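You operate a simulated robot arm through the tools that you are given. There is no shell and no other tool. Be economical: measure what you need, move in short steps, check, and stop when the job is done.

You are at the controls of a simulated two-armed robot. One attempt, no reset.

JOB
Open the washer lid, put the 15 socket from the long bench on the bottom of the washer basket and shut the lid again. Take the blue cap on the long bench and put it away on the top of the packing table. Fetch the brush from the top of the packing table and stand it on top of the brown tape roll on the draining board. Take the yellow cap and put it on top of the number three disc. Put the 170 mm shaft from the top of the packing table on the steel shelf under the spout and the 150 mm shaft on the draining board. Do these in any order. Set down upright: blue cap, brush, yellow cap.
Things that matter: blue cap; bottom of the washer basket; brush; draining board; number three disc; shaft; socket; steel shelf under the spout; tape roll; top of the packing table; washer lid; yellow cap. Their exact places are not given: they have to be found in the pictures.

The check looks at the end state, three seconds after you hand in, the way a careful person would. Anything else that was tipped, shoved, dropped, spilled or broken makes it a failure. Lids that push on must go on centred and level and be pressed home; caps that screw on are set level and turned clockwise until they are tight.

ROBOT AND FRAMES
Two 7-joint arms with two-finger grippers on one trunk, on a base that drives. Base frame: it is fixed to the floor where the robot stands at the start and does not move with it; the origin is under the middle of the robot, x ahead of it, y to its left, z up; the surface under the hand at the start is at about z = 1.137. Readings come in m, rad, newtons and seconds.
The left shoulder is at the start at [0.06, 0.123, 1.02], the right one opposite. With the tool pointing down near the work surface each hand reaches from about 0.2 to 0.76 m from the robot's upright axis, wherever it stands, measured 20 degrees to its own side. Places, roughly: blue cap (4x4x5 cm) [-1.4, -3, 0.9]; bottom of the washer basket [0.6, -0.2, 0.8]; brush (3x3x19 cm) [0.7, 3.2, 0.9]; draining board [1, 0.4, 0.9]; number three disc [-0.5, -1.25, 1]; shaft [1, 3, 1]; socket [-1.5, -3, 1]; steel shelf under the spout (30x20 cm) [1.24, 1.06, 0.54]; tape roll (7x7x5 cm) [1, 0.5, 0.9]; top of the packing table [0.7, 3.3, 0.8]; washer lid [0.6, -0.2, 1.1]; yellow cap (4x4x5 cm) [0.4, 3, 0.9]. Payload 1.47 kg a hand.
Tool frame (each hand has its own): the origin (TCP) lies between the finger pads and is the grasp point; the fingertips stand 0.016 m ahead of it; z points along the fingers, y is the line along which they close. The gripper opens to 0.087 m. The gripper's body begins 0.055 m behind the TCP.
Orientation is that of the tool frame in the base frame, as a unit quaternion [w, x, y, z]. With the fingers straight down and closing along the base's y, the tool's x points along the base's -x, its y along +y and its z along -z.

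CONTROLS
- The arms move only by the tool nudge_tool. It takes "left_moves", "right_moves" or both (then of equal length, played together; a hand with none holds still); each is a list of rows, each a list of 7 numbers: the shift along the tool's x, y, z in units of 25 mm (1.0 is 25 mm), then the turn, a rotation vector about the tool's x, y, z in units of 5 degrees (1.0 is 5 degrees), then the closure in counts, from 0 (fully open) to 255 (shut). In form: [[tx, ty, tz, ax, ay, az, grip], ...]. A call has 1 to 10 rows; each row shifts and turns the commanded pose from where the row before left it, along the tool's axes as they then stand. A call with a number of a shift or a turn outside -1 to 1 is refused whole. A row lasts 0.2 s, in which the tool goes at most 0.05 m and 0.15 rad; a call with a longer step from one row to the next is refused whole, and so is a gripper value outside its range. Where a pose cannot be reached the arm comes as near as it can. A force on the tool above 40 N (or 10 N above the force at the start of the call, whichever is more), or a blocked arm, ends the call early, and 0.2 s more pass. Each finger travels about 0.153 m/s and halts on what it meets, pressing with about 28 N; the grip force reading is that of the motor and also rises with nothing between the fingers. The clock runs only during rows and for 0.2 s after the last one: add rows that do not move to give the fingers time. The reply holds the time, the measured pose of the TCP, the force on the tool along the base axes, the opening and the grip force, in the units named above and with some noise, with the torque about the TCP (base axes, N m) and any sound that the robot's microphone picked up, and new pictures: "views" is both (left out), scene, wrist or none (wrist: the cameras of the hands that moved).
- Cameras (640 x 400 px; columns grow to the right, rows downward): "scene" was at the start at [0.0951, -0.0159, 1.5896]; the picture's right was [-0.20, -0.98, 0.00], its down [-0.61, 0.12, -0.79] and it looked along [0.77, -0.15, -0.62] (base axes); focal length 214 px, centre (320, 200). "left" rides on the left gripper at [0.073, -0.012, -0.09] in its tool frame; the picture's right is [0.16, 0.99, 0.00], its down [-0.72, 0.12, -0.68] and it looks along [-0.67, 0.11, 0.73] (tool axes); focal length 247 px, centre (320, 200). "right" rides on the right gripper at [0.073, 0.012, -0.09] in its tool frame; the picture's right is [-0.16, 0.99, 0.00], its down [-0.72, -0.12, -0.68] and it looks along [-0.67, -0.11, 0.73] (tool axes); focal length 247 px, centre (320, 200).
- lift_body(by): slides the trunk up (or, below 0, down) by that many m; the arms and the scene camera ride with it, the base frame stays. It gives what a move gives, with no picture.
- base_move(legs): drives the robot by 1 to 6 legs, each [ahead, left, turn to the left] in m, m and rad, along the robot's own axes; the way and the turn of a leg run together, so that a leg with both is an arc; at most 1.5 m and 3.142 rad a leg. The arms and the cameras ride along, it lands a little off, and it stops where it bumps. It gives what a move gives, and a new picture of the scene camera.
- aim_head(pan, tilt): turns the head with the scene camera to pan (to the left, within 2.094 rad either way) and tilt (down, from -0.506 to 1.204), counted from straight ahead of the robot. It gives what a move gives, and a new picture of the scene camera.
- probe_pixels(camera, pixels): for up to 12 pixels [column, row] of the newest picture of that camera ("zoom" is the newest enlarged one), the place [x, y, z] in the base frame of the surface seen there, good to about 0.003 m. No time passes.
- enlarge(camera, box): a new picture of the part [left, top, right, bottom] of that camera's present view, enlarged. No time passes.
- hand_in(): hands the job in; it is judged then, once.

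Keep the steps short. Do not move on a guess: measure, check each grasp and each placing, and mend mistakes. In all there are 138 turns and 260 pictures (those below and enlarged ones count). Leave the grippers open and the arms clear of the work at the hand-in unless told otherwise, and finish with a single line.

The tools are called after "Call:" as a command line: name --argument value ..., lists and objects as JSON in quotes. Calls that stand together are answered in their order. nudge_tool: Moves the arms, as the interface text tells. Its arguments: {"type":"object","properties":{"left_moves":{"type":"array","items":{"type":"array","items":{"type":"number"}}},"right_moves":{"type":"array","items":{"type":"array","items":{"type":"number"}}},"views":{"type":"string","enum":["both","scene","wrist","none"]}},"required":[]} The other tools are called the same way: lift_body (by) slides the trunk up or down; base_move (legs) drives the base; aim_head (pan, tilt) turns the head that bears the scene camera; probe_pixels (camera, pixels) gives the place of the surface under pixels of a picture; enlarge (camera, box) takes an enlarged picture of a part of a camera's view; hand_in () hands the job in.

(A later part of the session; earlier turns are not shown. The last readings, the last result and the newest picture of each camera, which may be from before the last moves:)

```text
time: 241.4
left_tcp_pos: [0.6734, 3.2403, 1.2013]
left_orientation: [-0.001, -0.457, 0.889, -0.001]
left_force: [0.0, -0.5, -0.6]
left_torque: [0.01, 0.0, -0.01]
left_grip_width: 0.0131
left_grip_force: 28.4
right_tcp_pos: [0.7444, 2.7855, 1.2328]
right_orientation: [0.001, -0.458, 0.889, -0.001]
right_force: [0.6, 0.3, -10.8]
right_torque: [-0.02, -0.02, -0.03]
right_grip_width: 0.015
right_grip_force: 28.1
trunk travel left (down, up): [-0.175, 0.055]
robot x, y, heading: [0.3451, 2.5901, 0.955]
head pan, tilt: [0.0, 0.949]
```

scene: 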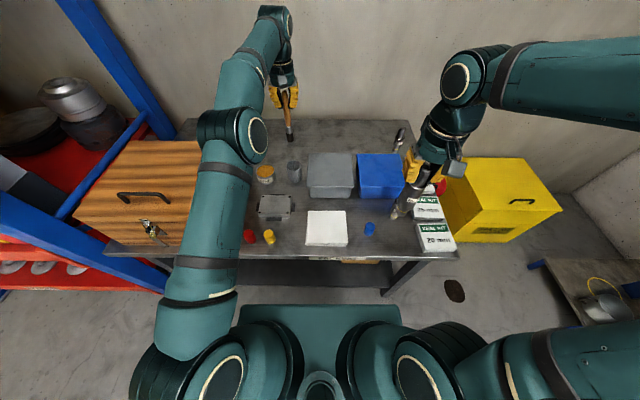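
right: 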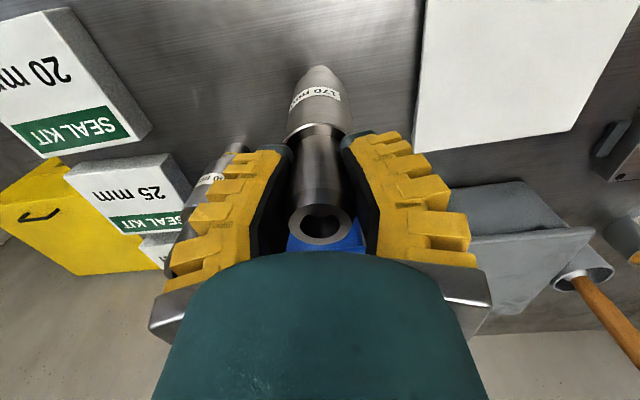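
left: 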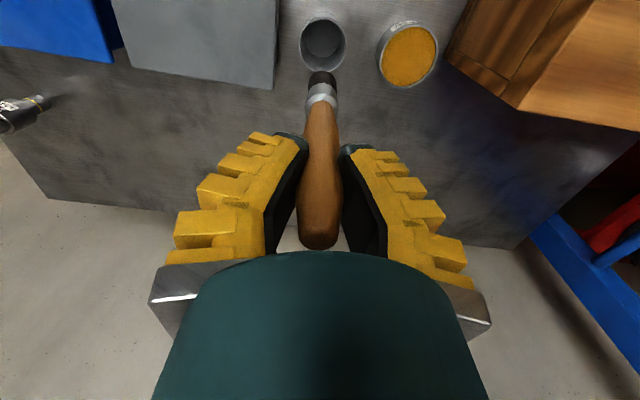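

Brush out of the cup. Draw the left hand back and drive to the draining side.

Call:
nudge_tool --left_moves '[[1, 0, 0, 0, 0, 0, 255], [1, 0, -0.3, 0, 0, 0, 255], [1, 0, -0.3, 0, 0, 0, 255], [1, 0, -0.3, 0, 0, 0, 255], [1, 0, 0, 0, 0, 0, 255], [1, 0, 0, 0, 0, 0, 255], [1, 0, 0, 0, 0, 0, 255], [1, 0, 0, 0, 0, 0, 255], [1, 0, 0, 0, 0, 0, 255], [1, 0, 0, 0, 0, 0, 255]]' --views "none"

Call:
base_move --legs '[[-0.35, -0.35, 0], [0, 0, -1.6], [0.1, -0.25, 0]]'

Call:
aim_head --pan 0.0 --tilt 0.85

```text
time: 243.6
left_tcp_pos: [0.5267, 3.0358, 1.2246]
left_orientation: [0.0, -0.458, 0.889, -0.001]
left_force: [-0.4, -0.4, -0.4]
left_torque: [0.01, -0.03, 0.01]
left_grip_width: 0.0128
left_grip_force: 28.2
right_tcp_pos: [0.743, 2.7852, 1.2323]
right_orientation: [0.001, -0.458, 0.889, -0.001]
right_force: [-0.5, 0.9, -10.2]
right_torque: [0.01, 0.01, 0.02]
right_grip_width: 0.0147
right_grip_force: 28.0
trunk travel left (down, up): [-0.175, 0.055]
robot x, y, heading: [0.3426, 2.5896, 0.958]
head pan, tilt: [0.0, 0.949]
```

```text
time: 253.6
left_tcp_pos: [0.7938, 1.6407, 1.2232]
left_orientation: [-0.002, 0.325, 0.946, -0.001]
left_force: [0.0, 0.1, -0.2]
left_torque: [-0.03, 0.0, 0.02]
left_grip_width: 0.0101
left_grip_force: 27.7
right_tcp_pos: [0.5339, 1.4344, 1.233]
right_orientation: [0.0, 0.325, 0.946, -0.001]
right_force: [0.3, -0.1, -10.6]
right_torque: [0.01, -0.03, 0.02]
right_grip_width: 0.0144
right_grip_force: 28.0
trunk travel left (down, up): [-0.175, 0.055]
robot x, y, heading: [0.3519, 1.8426, -0.661]
head pan, tilt: [0.0, 0.949]
```

scene: 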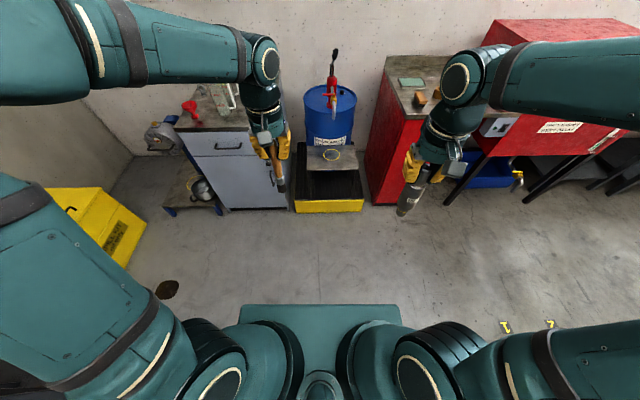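

```text
time: 254.2
left_tcp_pos: [0.7936, 1.6408, 1.2231]
left_orientation: [-0.003, 0.324, 0.946, 0.001]
left_force: [0.0, -0.2, 0.3]
left_torque: [0.01, 0.0, 0.01]
left_grip_width: 0.0104
left_grip_force: 27.8
right_tcp_pos: [0.5335, 1.4344, 1.2324]
right_orientation: [0.0, 0.325, 0.946, -0.001]
right_force: [-0.8, -0.5, -10.5]
right_torque: [-0.02, 0.01, 0.01]
right_grip_width: 0.014
right_grip_force: 28.1
trunk travel left (down, up): [-0.175, 0.055]
robot x, y, heading: [0.3578, 1.84, -0.657]
head pan, tilt: [0.0, 0.85]
```

scene: 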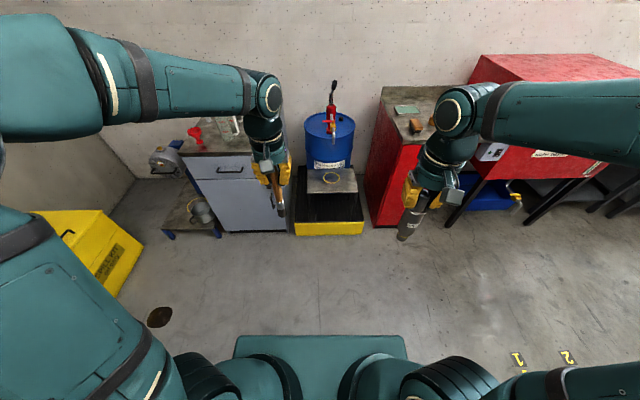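

Good square view of the shelf under the spout (332,181). Measure it.

Call:
enlarge --camera "scene" --box '[270, 80, 410, 240]'

Call:
probe_pixels --camera "scene" --pixels '[[312, 174], [352, 174], [312, 190], [352, 190], [332, 180], [345, 180], [332, 118], [332, 135], [300, 222], [360, 222], [280, 225], [380, 215]]'

```text
2.50 times, centred on (340, 160) of scene
```

zoom: 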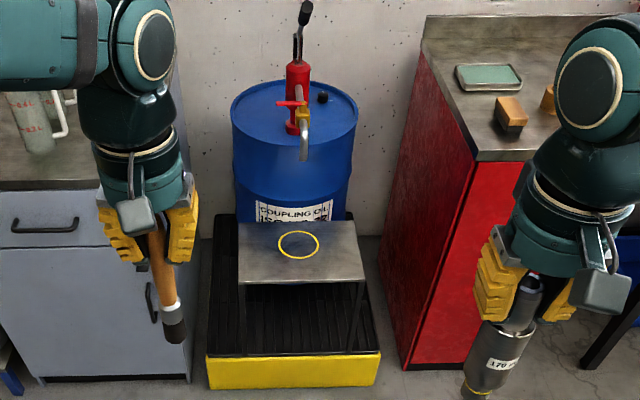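

```text
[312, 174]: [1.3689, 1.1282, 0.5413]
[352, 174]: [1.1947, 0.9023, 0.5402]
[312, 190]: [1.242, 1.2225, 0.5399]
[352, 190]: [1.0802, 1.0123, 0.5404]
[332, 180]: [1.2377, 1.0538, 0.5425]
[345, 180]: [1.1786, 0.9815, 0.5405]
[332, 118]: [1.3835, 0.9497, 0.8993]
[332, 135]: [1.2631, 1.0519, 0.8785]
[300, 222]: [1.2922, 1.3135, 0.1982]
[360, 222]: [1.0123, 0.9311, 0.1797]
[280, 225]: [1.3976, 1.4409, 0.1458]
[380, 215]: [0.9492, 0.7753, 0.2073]
```

Shelf top z=0.541; the spout tip is over its middle, so I aim for its front-right at (1.133,1.006). Drive in, keeping the left hand back.

Call:
nudge_tool --left_moves '[[0.8, 0.8, 0, 0, 0, 0, 255], [0.8, 0.8, 0, 0, 0, 0, 255], [0.8, 0.8, 0, 0, 0, 0, 255], [0.8, 0.8, 0, 0, 0, 0, 255], [0.8, 0.8, 0, 0, 0, 0, 255]]' --views "none"

Call:
base_move --legs '[[0.62, -0.06, 0]]'

Call:
lift_body --by -0.17

```text
time: 255.4
left_tcp_pos: [0.776, 1.7819, 1.2245]
left_orientation: [-0.001, 0.326, 0.946, -0.001]
left_force: [-0.1, 0.4, 0.0]
left_torque: [-0.03, 0.01, 0.0]
left_grip_width: 0.0101
left_grip_force: 28.1
right_tcp_pos: [0.5334, 1.4359, 1.2336]
right_orientation: [0.0, 0.325, 0.946, -0.001]
right_force: [0.3, 1.1, -9.8]
right_torque: [0.02, -0.03, 0.01]
right_grip_width: 0.0143
right_grip_force: 27.9
trunk travel left (down, up): [-0.175, 0.055]
robot x, y, heading: [0.3584, 1.8444, -0.657]
head pan, tilt: [0.0, 0.85]
```

```text
time: 258.9
left_tcp_pos: [1.2281, 1.358, 1.2223]
left_orientation: [-0.001, 0.325, 0.946, 0.0]
left_force: [0.2, -0.7, -0.3]
left_torque: [0.03, -0.01, -0.02]
left_grip_width: 0.0095
left_grip_force: 27.8
right_tcp_pos: [0.9847, 1.0111, 1.2333]
right_orientation: [0.001, 0.324, 0.946, -0.001]
right_force: [0.5, -0.7, -10.3]
right_torque: [-0.01, -0.03, 0.02]
right_grip_width: 0.0145
right_grip_force: 28.1
trunk travel left (down, up): [-0.175, 0.055]
robot x, y, heading: [0.8039, 1.4164, -0.655]
head pan, tilt: [0.0, 0.85]
```

scene: 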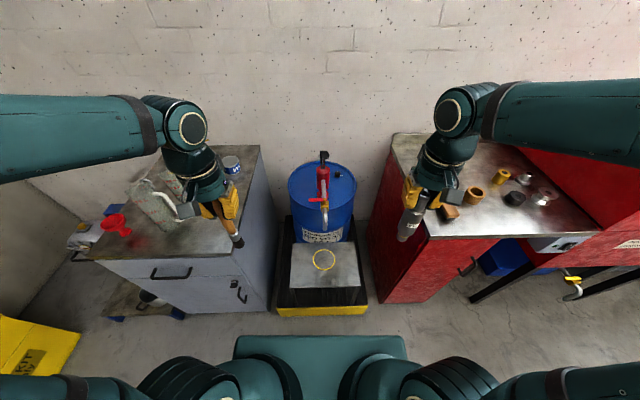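

```text
time: 260.9
left_tcp_pos: [1.227, 1.358, 1.0529]
left_orientation: [-0.001, 0.325, 0.946, -0.001]
left_force: [-0.3, -0.7, -0.2]
left_torque: [0.02, 0.0, -0.03]
left_grip_width: 0.0092
left_grip_force: 28.2
right_tcp_pos: [0.9851, 1.0113, 1.0634]
right_orientation: [0.001, 0.325, 0.946, -0.001]
right_force: [0.5, -0.2, -10.4]
right_torque: [0.01, -0.02, 0.03]
right_grip_width: 0.0141
right_grip_force: 27.7
trunk travel left (down, up): [-0.005, 0.225]
robot x, y, heading: [0.8094, 1.4178, -0.656]
head pan, tilt: [0.0, 0.85]
```

Call:
aim_head --pan 0.0 --tilt 0.95

Call:
enlarge --camera "left" --box '[160, 0, 480, 260]'

```text
time: 261.5
left_tcp_pos: [1.2282, 1.3579, 1.0535]
left_orientation: [-0.002, 0.325, 0.946, -0.001]
left_force: [0.3, -0.3, -0.4]
left_torque: [-0.03, 0.0, -0.03]
left_grip_width: 0.0094
left_grip_force: 27.9
right_tcp_pos: [0.9838, 1.0107, 1.0635]
right_orientation: [0.001, 0.323, 0.946, -0.002]
right_force: [0.4, -0.2, -10.3]
right_torque: [-0.03, -0.04, -0.01]
right_grip_width: 0.0144
right_grip_force: 28.1
trunk travel left (down, up): [-0.005, 0.225]
robot x, y, heading: [0.808, 1.4187, -0.655]
head pan, tilt: [0.0, 0.949]
```

scene: 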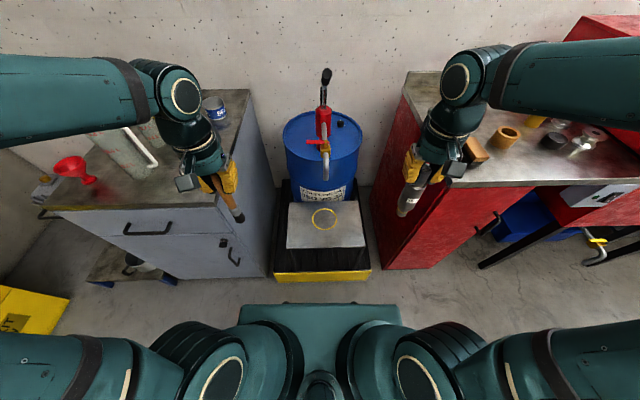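

```text
1.54 times, centred on (320, 130) of left
```

zoom: 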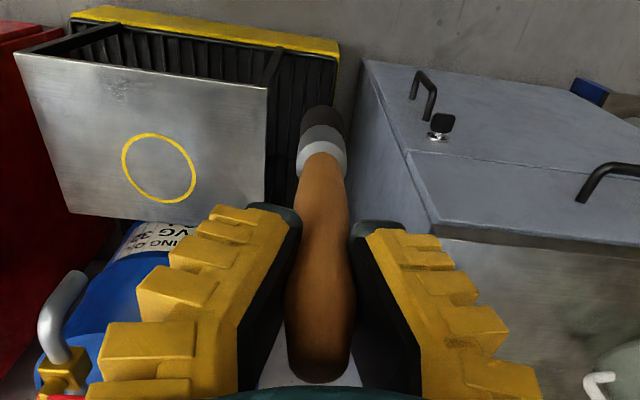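

Brush hangs clear in the gap. Move the shaft over the target spot.

Call:
nudge_tool --right_moves '[[0, 0.9, 0, 0, 0, 0, 255], [0, 0.9, 0, 0, 0, 0, 255], [-0.5, 0.9, 0, 0, 0, 0, 255], [-0.8, 0.8, 0, 0, 0, 0, 255], [-0.9, 0, 0.5, 0, 0, 0, 255], [-0.9, 0, 0.5, 0, 0, 0, 255], [-0.9, 0, 0.5, 0, 0, 0, 255], [-0.84, 0, 0.5, 0, 0, 0, 255], [0, 0, 0, 0, 0, 0, 255]]' --views "both"

```text
time: 263.5
left_tcp_pos: [1.2273, 1.3579, 1.0532]
left_orientation: [-0.002, 0.325, 0.946, 0.001]
left_force: [0.3, 0.4, -1.3]
left_torque: [0.01, 0.0, -0.01]
left_grip_width: 0.0091
left_grip_force: 28.2
right_tcp_pos: [1.1334, 1.0063, 1.014]
right_orientation: [0.0, 0.324, 0.946, -0.001]
right_force: [-0.8, 0.7, -10.3]
right_torque: [0.02, -0.03, 0.0]
right_grip_width: 0.0142
right_grip_force: 28.8
trunk travel left (down, up): [-0.005, 0.225]
robot x, y, heading: [0.8057, 1.4205, -0.657]
head pan, tilt: [0.0, 0.949]
```

scene: 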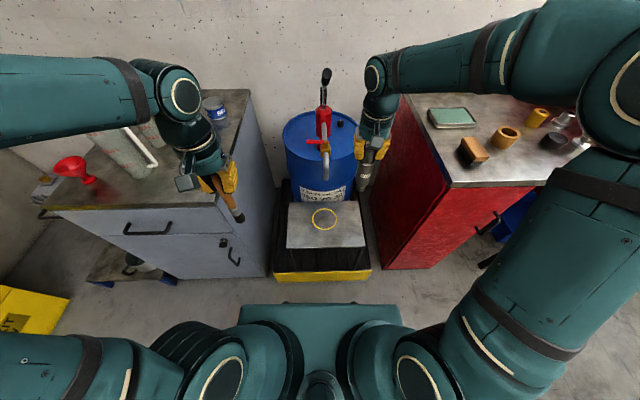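
right: 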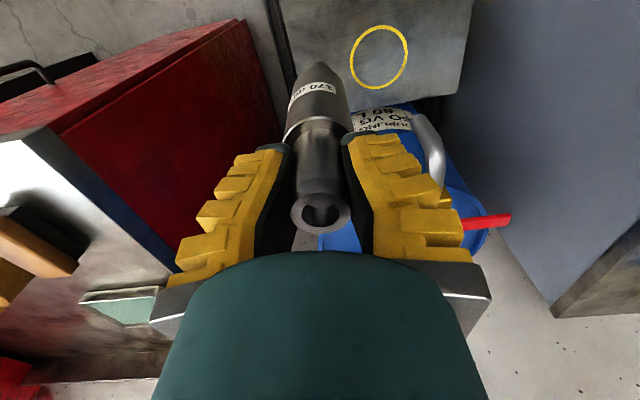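

Call:
probe_pixels --camera "right" --pixels '[[420, 122], [435, 150], [440, 180], [440, 200], [490, 220], [378, 28], [380, 88], [350, 56], [285, 20], [290, 40]]'

```text
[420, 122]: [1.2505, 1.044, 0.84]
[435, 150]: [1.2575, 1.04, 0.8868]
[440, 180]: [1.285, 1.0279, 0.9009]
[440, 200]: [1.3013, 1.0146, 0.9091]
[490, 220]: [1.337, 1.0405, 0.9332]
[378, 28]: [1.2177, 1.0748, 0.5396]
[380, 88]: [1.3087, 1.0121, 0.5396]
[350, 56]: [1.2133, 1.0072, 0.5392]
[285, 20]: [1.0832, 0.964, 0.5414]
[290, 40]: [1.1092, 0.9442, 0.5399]
```

Spout is 0.10 m left and 0.07 beyond: clear. Descend in steps, watching the forearm against the board.

Call:
nudge_tool --right_moves '[[-0.3, 0, 1, 0, 0, 0, 255], [0, 0, 1, 0, 0, 0, 255], [0, 0, 1, 0, 0, 0, 255], [0, 0, 1, 0, 0, 0, 255], [0, 0, 1, 0, 0, 0, 255], [0, 0, 1, 0, 0, 0, 255]]' --views "scene"

```text
time: 264.9
left_tcp_pos: [1.2272, 1.358, 1.0537]
left_orientation: [-0.003, 0.325, 0.946, 0.001]
left_force: [-0.3, -0.4, -0.6]
left_torque: [-0.03, -0.02, 0.0]
left_grip_width: 0.0087
left_grip_force: 28.4
right_tcp_pos: [1.1404, 0.9996, 0.8624]
right_orientation: [0.001, 0.324, 0.946, -0.001]
right_force: [0.5, -0.1, -9.5]
right_torque: [0.02, -0.05, 0.03]
right_grip_width: 0.0141
right_grip_force: 28.8
trunk travel left (down, up): [-0.005, 0.225]
robot x, y, heading: [0.8067, 1.4164, -0.655]
head pan, tilt: [0.0, 0.949]
```

scene: 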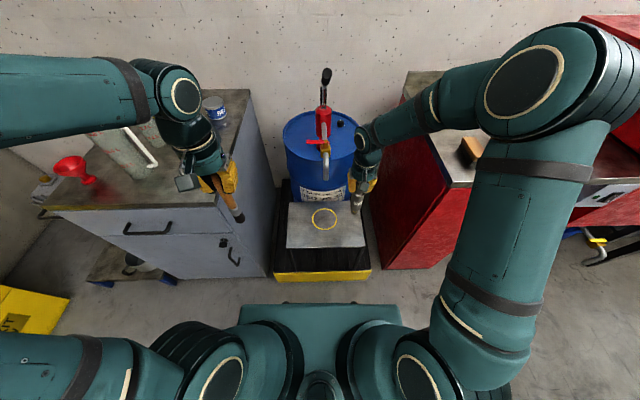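

Call:
probe_pixels --camera "scene" --pixels '[[525, 80], [430, 108], [390, 125], [460, 95], [560, 40], [470, 150], [440, 150], [357, 205]]'

```text
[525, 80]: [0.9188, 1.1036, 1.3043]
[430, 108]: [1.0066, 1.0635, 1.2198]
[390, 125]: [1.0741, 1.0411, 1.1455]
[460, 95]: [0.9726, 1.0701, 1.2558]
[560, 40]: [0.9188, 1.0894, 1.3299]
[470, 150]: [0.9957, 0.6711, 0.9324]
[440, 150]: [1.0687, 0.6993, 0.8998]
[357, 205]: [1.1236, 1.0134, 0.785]
```

Elbow is high (1.3) and clear. Continue down.

Call:
nudge_tool --right_moves '[[0, 0, 1, 0, 0, 0, 255], [0, 0, 1, 0, 0, 0, 255], [0, 0, 1, 0, 0, 0, 255], [0, 0, 1, 0, 0, 0, 255], [0, 0, 1, 0, 0, 0, 255], [0, 0, 1, 0, 0, 0, 255], [0, 0, 0, 0, 0, 0, 255]]' --views "wrist"

```text
time: 266.5
left_tcp_pos: [1.2277, 1.3577, 1.0541]
left_orientation: [-0.001, 0.325, 0.946, -0.001]
left_force: [0.8, -0.6, -1.0]
left_torque: [-0.02, -0.02, 0.02]
left_grip_width: 0.0087
left_grip_force: 28.3
right_tcp_pos: [1.1391, 1.0009, 0.7131]
right_orientation: [0.0, 0.324, 0.946, -0.001]
right_force: [0.5, 0.2, -10.2]
right_torque: [0.01, -0.01, -0.04]
right_grip_width: 0.0138
right_grip_force: 28.2
trunk travel left (down, up): [-0.005, 0.225]
robot x, y, heading: [0.8072, 1.4189, -0.653]
head pan, tilt: [0.0, 0.949]
```

right: 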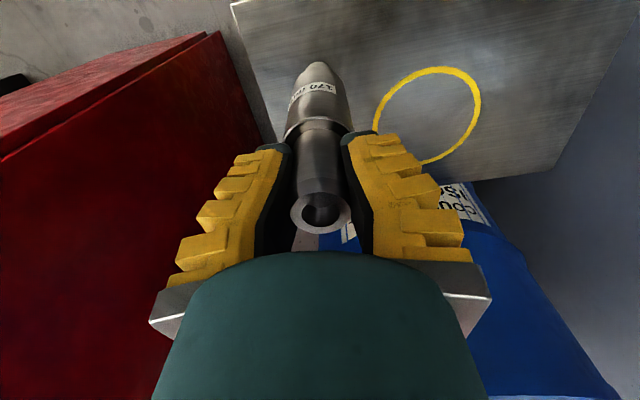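

Call:
nudge_tool --right_moves '[[0, 0, 0.4, 0, 0, 0, 255], [0, 0, 0.2, 0, 0, 0, 255], [0, 0, 0.1, 0, 0, 0, 255], [0, 0, 0.1, 0, 0, 0, 255], [0, 0, 0.1, 0, 0, 0, 255], [0, 0, 0.1, 0, 0, 0, 255]]' --views "none"

```text
time: 267.9
left_tcp_pos: [1.2267, 1.3597, 1.0538]
left_orientation: [-0.001, 0.324, 0.946, 0.0]
left_force: [-0.6, -0.8, -0.7]
left_torque: [0.0, -0.01, 0.0]
left_grip_width: 0.0087
left_grip_force: 28.2
right_tcp_pos: [1.1402, 0.9992, 0.69]
right_orientation: [0.003, 0.323, 0.946, -0.002]
right_force: [-1.5, 0.1, 17.3]
right_torque: [-0.06, -0.03, -0.04]
right_grip_width: 0.016
right_grip_force: 28.2
trunk travel left (down, up): [-0.005, 0.225]
robot x, y, heading: [0.8041, 1.4193, -0.66]
head pan, tilt: [0.0, 0.949]
```

Contact (+17 N). Release slowly and rise.

Call:
nudge_tool --right_moves '[[0, 0, 0, 0, 0, 0, 200], [0, 0, 0, 0, 0, 0, 150], [0, 0, 0, 0, 0, 0, 110], [0, 0, -0.5, 0, 0, 0, 100], [0, 0, -1, 0, 0, 0, 100], [0, 0, -1, 0, 0, 0, 100], [0, 0, -1, 0, 0, 0, 100], [0, 0, -1, 0, 0, 0, 100], [0, 0, -1, 0, 0, 0, 100], [0, 0, -1, 0, 0, 0, 100]]' --views "wrist"

```text
time: 270.1
left_tcp_pos: [1.2273, 1.3581, 1.0534]
left_orientation: [-0.001, 0.325, 0.946, 0.0]
left_force: [0.2, 0.3, -0.5]
left_torque: [0.0, -0.02, 0.0]
left_grip_width: 0.0081
left_grip_force: 27.9
right_tcp_pos: [1.1397, 1.0014, 0.8502]
right_orientation: [0.001, 0.324, 0.946, -0.001]
right_force: [-0.7, 0.2, 0.1]
right_torque: [0.03, 0.0, 0.02]
right_grip_width: 0.058
right_grip_force: 3.9
trunk travel left (down, up): [-0.005, 0.225]
robot x, y, heading: [0.8051, 1.4219, -0.653]
head pan, tilt: [0.0, 0.949]
```

right: 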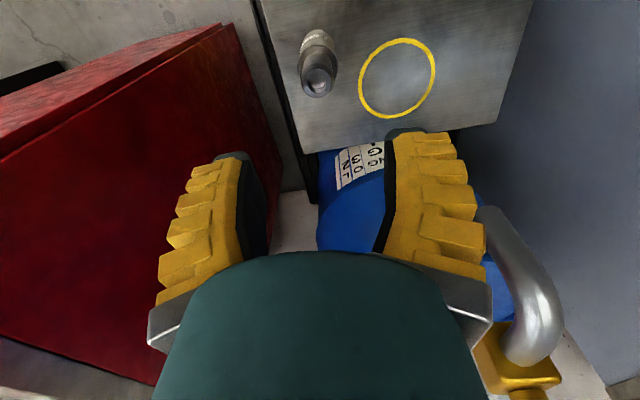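

170 shaft stands on the shelf. Rise, draw back, raise the trunk.

Call:
nudge_tool --right_moves '[[0, 0, -1, 0, 0, 0, 0], [0, 0, -1, 0, 0, 0, 0], [0, 0, -1, 0, 0, 0, 0], [0, 0, -1, 0, 0, 0, 0], [0, 0, -1, 0, 0, 0, 0], [0, 0, -1, 0, 0, 0, 0], [0, 0, -1, 0, 0, 0, 0], [1, 0, -1, 0, 0, 0, 0], [1, 0, 0, 0, 0, 0, 0], [1, 0, 0, 0, 0, 0, 0]]' --views "none"

Call:
lift_body --by 0.17

Call:
base_move --legs '[[-0.12, 0, 0], [0, -0.62, 0]]'

```text
time: 272.3
left_tcp_pos: [1.2278, 1.3594, 1.0538]
left_orientation: [-0.001, 0.325, 0.946, -0.001]
left_force: [0.1, -1.3, -1.1]
left_torque: [-0.02, -0.01, 0.01]
left_grip_width: 0.0085
left_grip_force: 27.5
right_tcp_pos: [1.0793, 1.0477, 1.0495]
right_orientation: [0.0, 0.324, 0.946, -0.002]
right_force: [-0.6, 0.8, -0.7]
right_torque: [-0.04, 0.01, -0.02]
right_grip_width: 0.087
right_grip_force: 0.0
trunk travel left (down, up): [-0.005, 0.225]
robot x, y, heading: [0.8103, 1.4177, -0.654]
head pan, tilt: [0.0, 0.949]
```

```text
time: 274.2
left_tcp_pos: [1.2282, 1.359, 1.2241]
left_orientation: [-0.001, 0.325, 0.946, 0.0]
left_force: [0.1, 0.2, -0.1]
left_torque: [0.02, 0.0, 0.0]
left_grip_width: 0.0082
left_grip_force: 27.8
right_tcp_pos: [1.08, 1.0471, 1.2195]
right_orientation: [0.001, 0.325, 0.946, -0.001]
right_force: [-0.8, -0.1, 0.8]
right_torque: [-0.02, -0.03, 0.01]
right_grip_width: 0.0869
right_grip_force: 0.0
trunk travel left (down, up): [-0.175, 0.055]
robot x, y, heading: [0.8055, 1.4194, -0.657]
head pan, tilt: [0.0, 0.949]
```

```text
time: 281.0
left_tcp_pos: [0.7531, 0.9409, 1.2239]
left_orientation: [-0.001, 0.325, 0.946, 0.0]
left_force: [0.0, 0.4, -0.4]
left_torque: [0.01, 0.0, 0.0]
left_grip_width: 0.008
left_grip_force: 28.1
right_tcp_pos: [0.6051, 0.6299, 1.2201]
right_orientation: [0.001, 0.326, 0.945, -0.001]
right_force: [0.9, -0.1, 0.6]
right_torque: [-0.05, -0.01, 0.0]
right_grip_width: 0.087
right_grip_force: 0.1
trunk travel left (down, up): [-0.175, 0.055]
robot x, y, heading: [0.3316, 1.0031, -0.659]
head pan, tilt: [0.0, 0.949]
```

scene: 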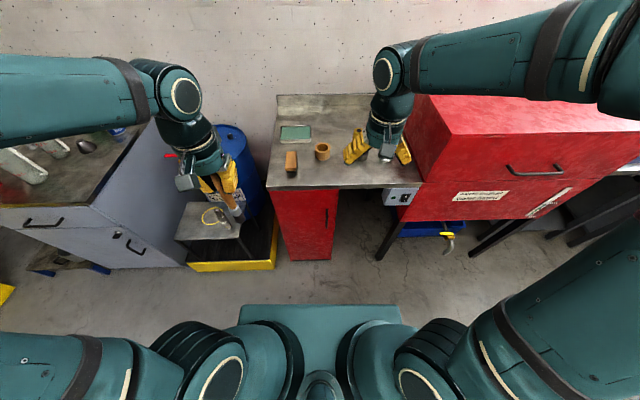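

Call:
enlarge --camera "scene" --box '[270, 110, 350, 180]'

Call:
enlarge --camera "left" --box '[260, 40, 380, 180]'

```text
5.71 times, centred on (310, 145) of scene
```

zoom: 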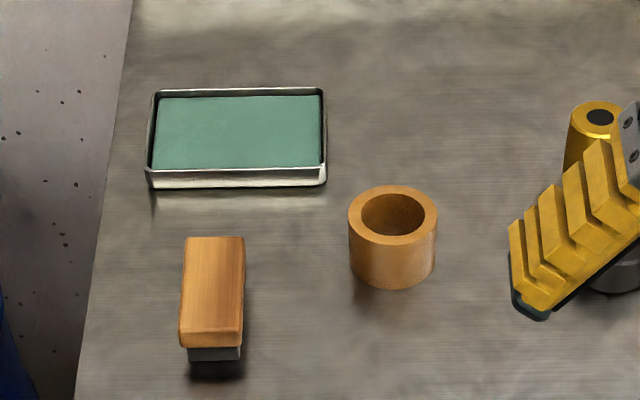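

```text
2.86 times, centred on (320, 110) of left
```

zoom: 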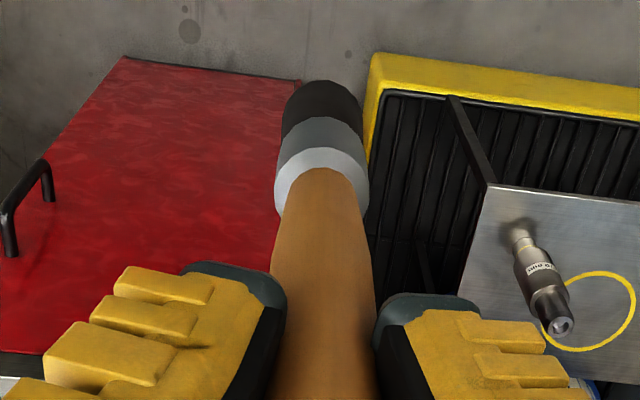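

Call:
enlarge --camera "scene" --box '[310, 138, 340, 164]'

Call:
probe_pixels --camera "zoom" --pixels '[[300, 110], [310, 150], [310, 170], [310, 130], [310, 190], [215, 150], [420, 150], [320, 60], [310, 85], [315, 240], [260, 150], [370, 150]]'

```text
15.38 times, centred on (325, 151) of scene
```

zoom: 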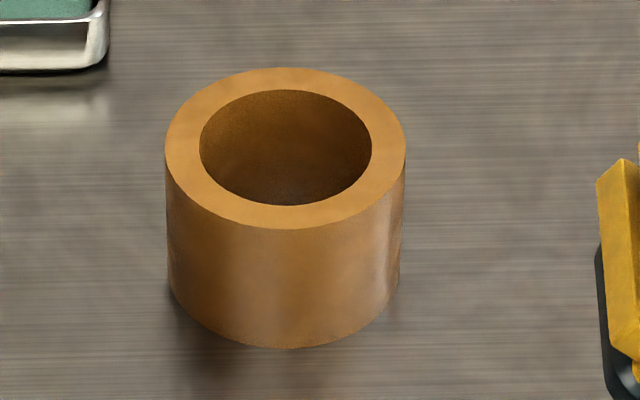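

```text
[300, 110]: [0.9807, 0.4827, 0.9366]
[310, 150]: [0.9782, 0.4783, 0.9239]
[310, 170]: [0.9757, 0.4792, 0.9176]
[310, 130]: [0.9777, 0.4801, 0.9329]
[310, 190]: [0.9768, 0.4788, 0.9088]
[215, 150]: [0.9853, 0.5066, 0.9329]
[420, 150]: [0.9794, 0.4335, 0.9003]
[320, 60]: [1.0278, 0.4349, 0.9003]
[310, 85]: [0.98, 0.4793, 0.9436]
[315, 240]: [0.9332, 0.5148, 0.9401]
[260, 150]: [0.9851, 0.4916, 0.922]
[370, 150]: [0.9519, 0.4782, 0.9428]
```

The roll is a ring (top z 0.9435, centre ≈(0.960,0.4945), outer 67 mm, bore 47 mm). I drive to it and keep the right hand back.

Call:
nudge_tool --right_moves '[[1, 0, -0.5, 0, 0, 0, 0], [1, 0, -0.5, 0, 0, 0, 0], [1, 0, -0.5, 0, 0, 0, 0], [1, 0, -0.5, 0, 0, 0, 0]]' --views "none"

Call:
base_move --legs '[[0.2, -0.12, 0]]'

Call:
enlarge --camera "scene" --box '[270, 130, 330, 180]'

```text
time: 282.0
left_tcp_pos: [0.7535, 0.9415, 1.2248]
left_orientation: [-0.001, 0.325, 0.946, -0.001]
left_force: [-0.9, -0.2, -0.7]
left_torque: [-0.01, 0.01, -0.01]
left_grip_width: 0.0081
left_grip_force: 27.8
right_tcp_pos: [0.5257, 0.6921, 1.2698]
right_orientation: [0.0, 0.326, 0.945, -0.002]
right_force: [0.2, 0.3, 0.2]
right_torque: [0.02, 0.01, -0.02]
right_grip_width: 0.087
right_grip_force: 0.2
trunk travel left (down, up): [-0.175, 0.055]
robot x, y, heading: [0.3306, 1.0033, -0.659]
head pan, tilt: [0.0, 0.949]
```

```text
time: 283.7
left_tcp_pos: [0.8376, 0.7228, 1.2229]
left_orientation: [-0.002, 0.325, 0.946, 0.0]
left_force: [-0.5, 0.1, 0.7]
left_torque: [0.04, 0.03, 0.01]
left_grip_width: 0.0076
left_grip_force: 28.1
right_tcp_pos: [0.6113, 0.4724, 1.2699]
right_orientation: [0.0, 0.325, 0.946, -0.001]
right_force: [0.6, -0.1, 0.3]
right_torque: [0.01, 0.04, 0.03]
right_grip_width: 0.0871
right_grip_force: 0.1
trunk travel left (down, up): [-0.175, 0.055]
robot x, y, heading: [0.4154, 0.7877, -0.656]
head pan, tilt: [0.0, 0.949]
```

scene: 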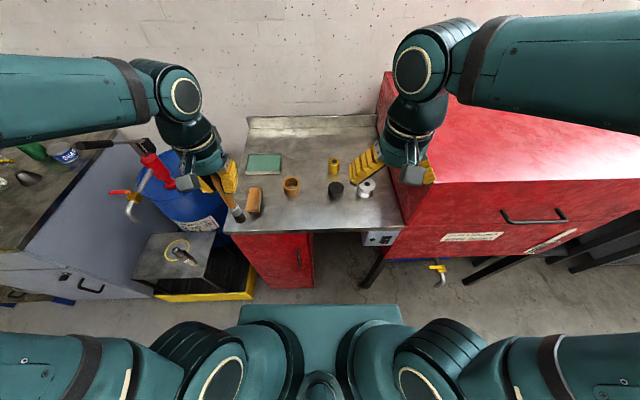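

```text
8.00 times, centred on (300, 155) of scene
```

zoom: 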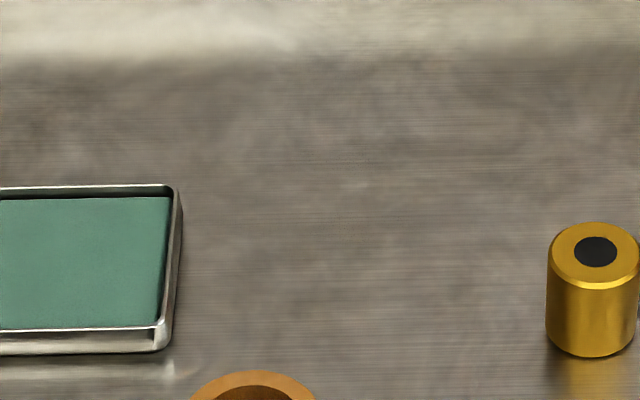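

Zoom onto the roll from here for exact rim points.

Call:
enlarge --camera "scene" --box '[275, 170, 308, 204]'

```text
11.76 times, centred on (292, 187) of scene
```

zoom: 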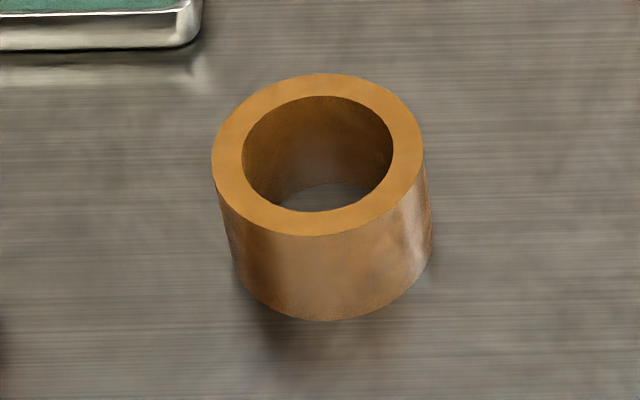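

Call:
probe_pixels --camera "zoom" --pixels '[[318, 84], [318, 224], [228, 155], [408, 155], [257, 110], [380, 110], [260, 205], [380, 205], [320, 195], [318, 232], [218, 155], [418, 155]]'

```text
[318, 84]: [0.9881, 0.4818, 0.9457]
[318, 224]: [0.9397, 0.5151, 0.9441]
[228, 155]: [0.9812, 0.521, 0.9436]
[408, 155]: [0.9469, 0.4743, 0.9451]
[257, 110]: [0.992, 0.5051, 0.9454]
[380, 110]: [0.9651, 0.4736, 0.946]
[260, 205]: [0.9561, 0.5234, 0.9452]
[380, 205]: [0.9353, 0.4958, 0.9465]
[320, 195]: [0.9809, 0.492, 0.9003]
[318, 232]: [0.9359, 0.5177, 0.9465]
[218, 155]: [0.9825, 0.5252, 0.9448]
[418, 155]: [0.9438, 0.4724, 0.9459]
```

Roll centre C=(0.9635,0.4985), top 0.945, wall-mid radius 29 mm. Move the brush above it.

Call:
nudge_tool --left_moves '[[-0.94, -0.4, 0, 0, 0, 0, 255], [-0.94, -0.4, 0, 0, 0, 0, 255], [-0.94, -0.4, 0, 0, 0, 0, 255], [-0.94, -0.4, 0, 0, 0, 0, 255], [-0.94, -0.4, 0, 0, 0, 0, 255], [-0.94, -0.4, 0, 0, 0, 0, 255], [-0.94, -0.4, 0, 0, 0, 0, 255], [-0.94, -0.4, 0, 0, 0, 0, 255], [-0.94, -0.4, 0.5, 0, 0, 0, 255], [-0.94, -0.4, 0.5, 0, 0, 0, 255]]' --views "both"

Call:
enlarge --camera "scene" --box '[255, 120, 335, 210]'

```text
time: 285.9
left_tcp_pos: [0.9618, 0.4991, 1.1977]
left_orientation: [-0.002, 0.326, 0.946, 0.0]
left_force: [0.3, -0.7, -0.2]
left_torque: [0.04, 0.04, -0.01]
left_grip_width: 0.0077
left_grip_force: 27.8
right_tcp_pos: [0.6124, 0.474, 1.2703]
right_orientation: [0.001, 0.326, 0.945, -0.001]
right_force: [-0.5, -0.4, 0.6]
right_torque: [0.0, 0.03, -0.03]
right_grip_width: 0.087
right_grip_force: 0.0
trunk travel left (down, up): [-0.175, 0.055]
robot x, y, heading: [0.4131, 0.7861, -0.661]
head pan, tilt: [0.0, 0.949]
```

scene: 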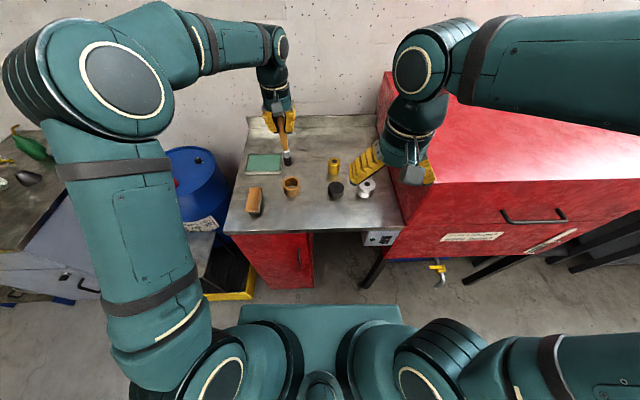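
left: 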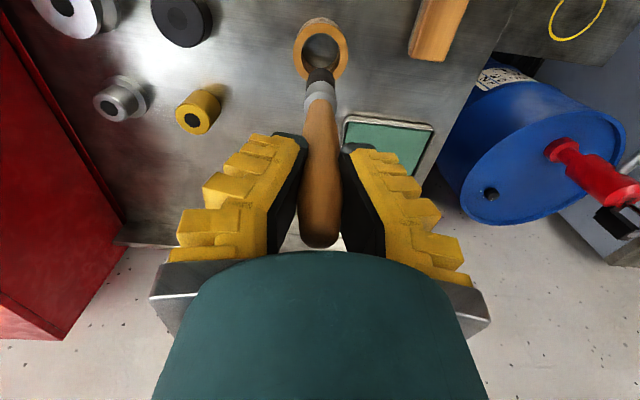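

```text
4.44 times, centred on (295, 165) of scene
```

zoom: 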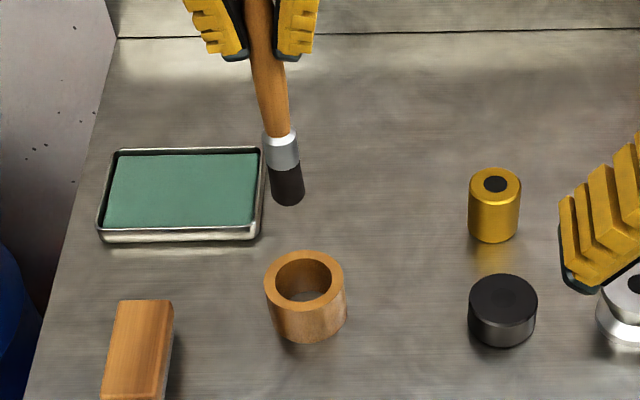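

Call:
probe_pixels --camera "zoom" --pixels '[[288, 200], [287, 185], [284, 165], [281, 150], [277, 125], [270, 90], [262, 40], [273, 185], [301, 185], [265, 150], [296, 150]]'

```text
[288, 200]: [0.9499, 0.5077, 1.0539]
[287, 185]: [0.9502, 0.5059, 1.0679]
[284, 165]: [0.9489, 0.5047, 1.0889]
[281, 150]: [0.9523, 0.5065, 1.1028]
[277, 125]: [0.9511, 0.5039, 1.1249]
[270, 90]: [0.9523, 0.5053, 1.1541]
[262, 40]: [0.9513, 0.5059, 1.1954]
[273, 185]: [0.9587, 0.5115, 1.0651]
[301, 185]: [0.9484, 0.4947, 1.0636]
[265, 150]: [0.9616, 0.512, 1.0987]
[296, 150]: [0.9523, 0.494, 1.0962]
```

Brush hangs vertical, tip at z≈1.049, centred over the bore. I test whether the bore is solid: lower to the top height and feel.

Call:
nudge_tool --left_moves '[[-0.05, 0, 0.9, 0, 0, 0, 255], [0, 0, 0.9, 0, 0, 0, 255], [0, 0, 0.9, 0, 0, 0, 255], [0, 0, 0.9, 0, 0, 0, 255], [0, 0, 0.2, 0, 0, 0, 255], [0, 0, 0.2, 0, 0, 0, 255], [0, 0, 0.2, 0, 0, 0, 255], [0, 0, 0.2, 0, 0, 0, 255], [0, 0, 0, 0, 0, 0, 255]]' --views "scene"

Call:
enlarge --camera "scene" --box '[265, 140, 325, 210]'

```text
time: 287.9
left_tcp_pos: [0.9609, 0.4983, 1.0895]
left_orientation: [0.001, 0.326, 0.946, -0.002]
left_force: [2.5, -1.1, 23.3]
left_torque: [-0.13, -0.19, 0.02]
left_grip_width: 0.0139
left_grip_force: 27.9
right_tcp_pos: [0.6101, 0.4742, 1.2712]
right_orientation: [0.001, 0.326, 0.945, -0.001]
right_force: [0.2, -0.3, -0.6]
right_torque: [-0.05, 0.02, 0.01]
right_grip_width: 0.0871
right_grip_force: 0.0
trunk travel left (down, up): [-0.175, 0.055]
robot x, y, heading: [0.4131, 0.7878, -0.661]
head pan, tilt: [0.0, 0.949]
```

scene: 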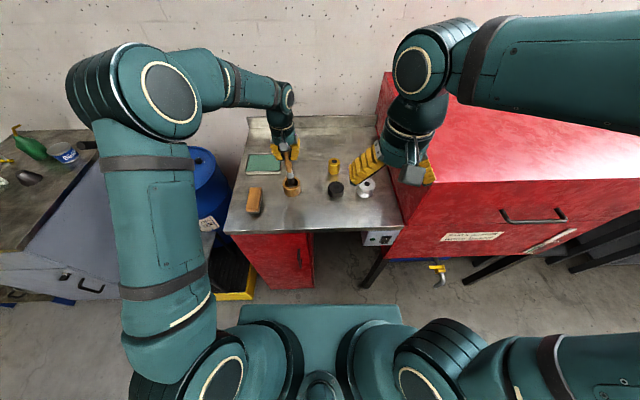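

```text
5.71 times, centred on (295, 175) of scene
```

zoom: 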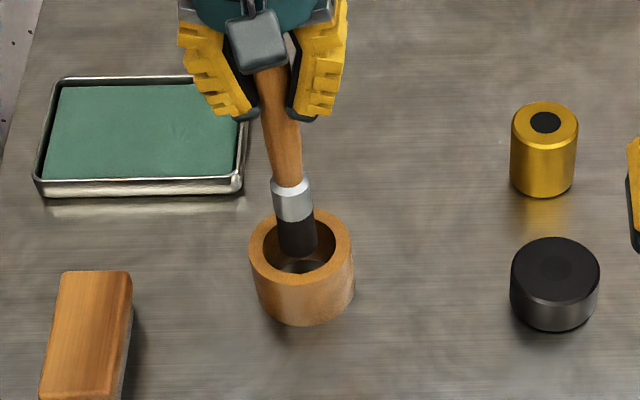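

Contact of 23 N at the roll's top height though centred over the bore: it carries the brush. Ease the pressure, release, and look.

Call:
nudge_tool --left_moves '[[0, 0, -0.08, 0, 0, 0, 255], [0, 0, 0, 0, 0, 0, 225], [0, 0, 0, 0, 0, 0, 190], [0, 0, 0, 0, 0, 0, 150], [0, 0, 0, 0, 0, 0, 110], [0, 0, 0, 0, 0, 0, 110]]' --views "both"

```text
time: 289.3
left_tcp_pos: [0.9608, 0.4984, 1.0887]
left_orientation: [-0.001, 0.326, 0.946, -0.001]
left_force: [-0.3, 0.0, -0.3]
left_torque: [0.04, -0.01, 0.02]
left_grip_width: 0.055
left_grip_force: 4.3
right_tcp_pos: [0.6091, 0.4741, 1.2697]
right_orientation: [0.001, 0.325, 0.946, -0.002]
right_force: [0.1, -0.1, 0.1]
right_torque: [0.02, -0.01, 0.01]
right_grip_width: 0.0868
right_grip_force: 0.0
trunk travel left (down, up): [-0.175, 0.055]
robot x, y, heading: [0.4155, 0.7849, -0.659]
head pan, tilt: [0.0, 0.949]
```

scene: 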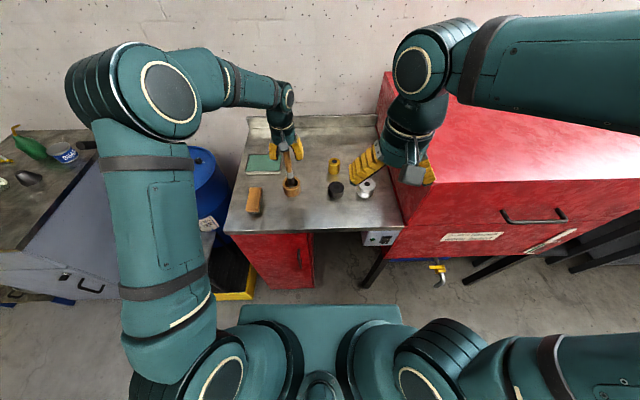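
left: 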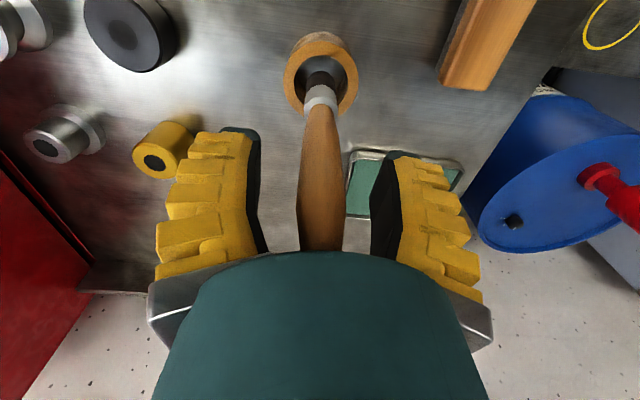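

It stands freely. Rise straight up.

Call:
nudge_tool --left_moves '[[0, 0, -0.4, 0, 0, 0, 100], [0, 0, -0.8, 0, 0, 0, 80], [0, 0, -1, 0, 0, 0, 60], [0, 0, -1, 0, 0, 0, 60], [0, 0, -1, 0, 0, 0, 60], [0, 0, -1, 0, 0, 0, 60], [1, 0, -1, 0, 0, 0, 0], [1, 0, -1, 0, 0, 0, 0], [1, 0, 0, 0, 0, 0, 0], [1, 0, 0, 0, 0, 0, 0]]' --views "scene"

Call:
enlarge --camera "scene" --box '[225, 120, 385, 230]'

```text
time: 291.5
left_tcp_pos: [0.8823, 0.5614, 1.2713]
left_orientation: [-0.001, 0.326, 0.945, -0.001]
left_force: [-1.2, 0.0, 0.4]
left_torque: [-0.05, 0.01, 0.0]
left_grip_width: 0.0872
left_grip_force: 0.1
right_tcp_pos: [0.6104, 0.4747, 1.2701]
right_orientation: [0.001, 0.326, 0.945, -0.001]
right_force: [0.2, -0.2, 0.6]
right_torque: [-0.02, -0.04, 0.02]
right_grip_width: 0.0872
right_grip_force: 0.1
trunk travel left (down, up): [-0.175, 0.055]
robot x, y, heading: [0.4142, 0.7821, -0.661]
head pan, tilt: [0.0, 0.949]
```

scene: 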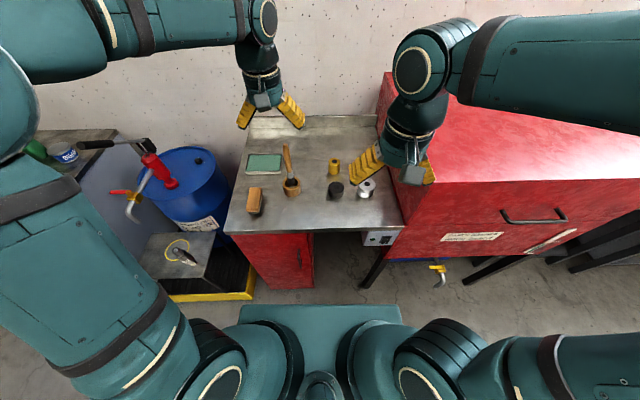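

```text
3.64 times, centred on (305, 175) of scene
```

zoom: 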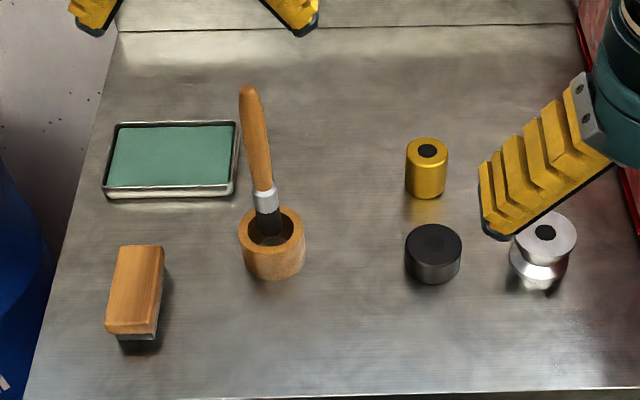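

Call:
probe_pixels --camera "zoom" --pixels '[[250, 95], [262, 170], [265, 200], [270, 228], [270, 240], [350, 300], [200, 250], [340, 200]]'

Call:
enlarge --camera "scene" --box '[275, 165, 308, 204]'

```text
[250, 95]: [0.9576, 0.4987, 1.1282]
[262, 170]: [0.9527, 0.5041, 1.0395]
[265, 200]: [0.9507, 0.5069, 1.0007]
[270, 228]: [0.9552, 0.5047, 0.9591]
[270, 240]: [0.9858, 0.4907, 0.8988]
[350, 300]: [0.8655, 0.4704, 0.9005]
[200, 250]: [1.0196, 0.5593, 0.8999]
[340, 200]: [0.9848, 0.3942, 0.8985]
```

```text
10.26 times, centred on (292, 184) of scene
```

zoom: 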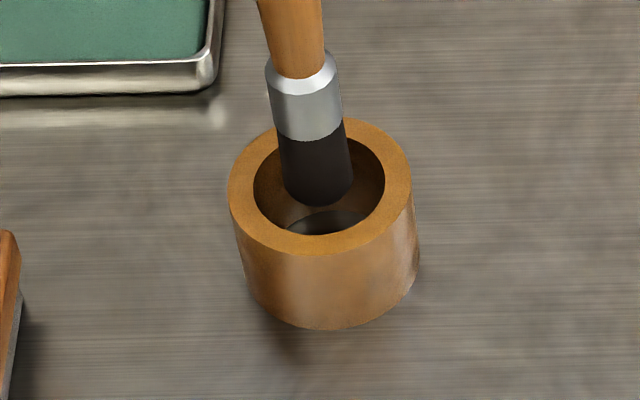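

Brush stands upright at the roll's top height (bottom ≈0.945). Now back to the packing table for the 150 shaft and yellow cap.

Call:
base_move --legs '[[-0.735, 0.97, 0], [0, 0, 1.61], [0.43, 0.35, 0]]'

Call:
enlarge --camera "scene" --box '[220, 160, 440, 280]'

```text
time: 307.5
left_tcp_pos: [0.5966, 3.0294, 1.2693]
left_orientation: [0.0, -0.457, 0.89, -0.001]
left_force: [0.2, 0.8, 0.0]
left_torque: [-0.04, 0.0, 0.02]
left_grip_width: 0.0872
left_grip_force: 0.1
right_tcp_pos: [0.6949, 2.7614, 1.2695]
right_orientation: [0.001, -0.457, 0.889, 0.0]
right_force: [0.3, 0.6, 0.1]
right_torque: [-0.03, 0.02, 0.01]
right_grip_width: 0.0869
right_grip_force: 0.0
trunk travel left (down, up): [-0.175, 0.055]
robot x, y, heading: [0.3915, 2.5522, 0.952]
head pan, tilt: [0.0, 0.949]
```

scene: 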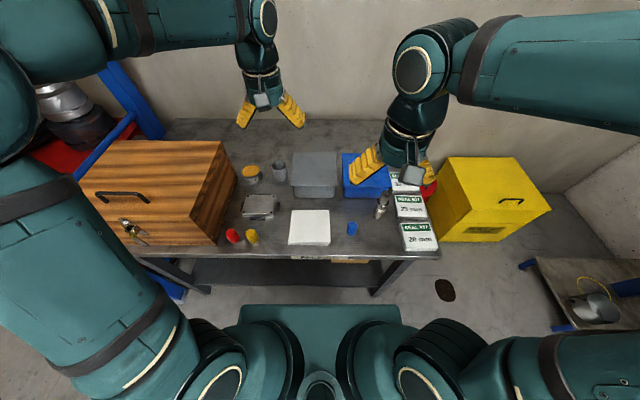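

```text
2.91 times, centred on (330, 220) of scene
```

zoom: 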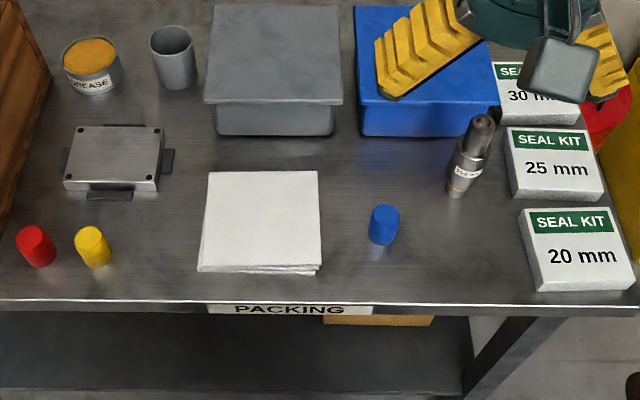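

Call:
enlarge --camera "scene" --box '[225, 222, 265, 250]'

Call:
probe_pixels --camera "zoom" --pixels '[[400, 115], [440, 120], [480, 120], [440, 100], [440, 145], [440, 180], [440, 210], [340, 120], [120, 110], [120, 60], [120, 140]]'

```text
14.29 times, centred on (245, 236) of scene
```

zoom: 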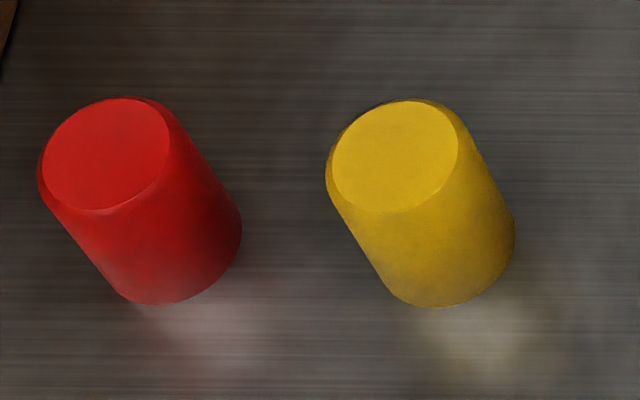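

```text
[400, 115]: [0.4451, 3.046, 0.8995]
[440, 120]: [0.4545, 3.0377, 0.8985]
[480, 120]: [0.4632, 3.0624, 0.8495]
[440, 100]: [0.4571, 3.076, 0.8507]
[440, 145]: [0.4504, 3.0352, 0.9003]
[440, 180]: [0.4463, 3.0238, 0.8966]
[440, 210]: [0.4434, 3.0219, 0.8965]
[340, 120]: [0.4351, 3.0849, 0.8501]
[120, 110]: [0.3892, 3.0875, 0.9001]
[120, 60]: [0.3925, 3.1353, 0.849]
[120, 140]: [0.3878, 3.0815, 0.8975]
```

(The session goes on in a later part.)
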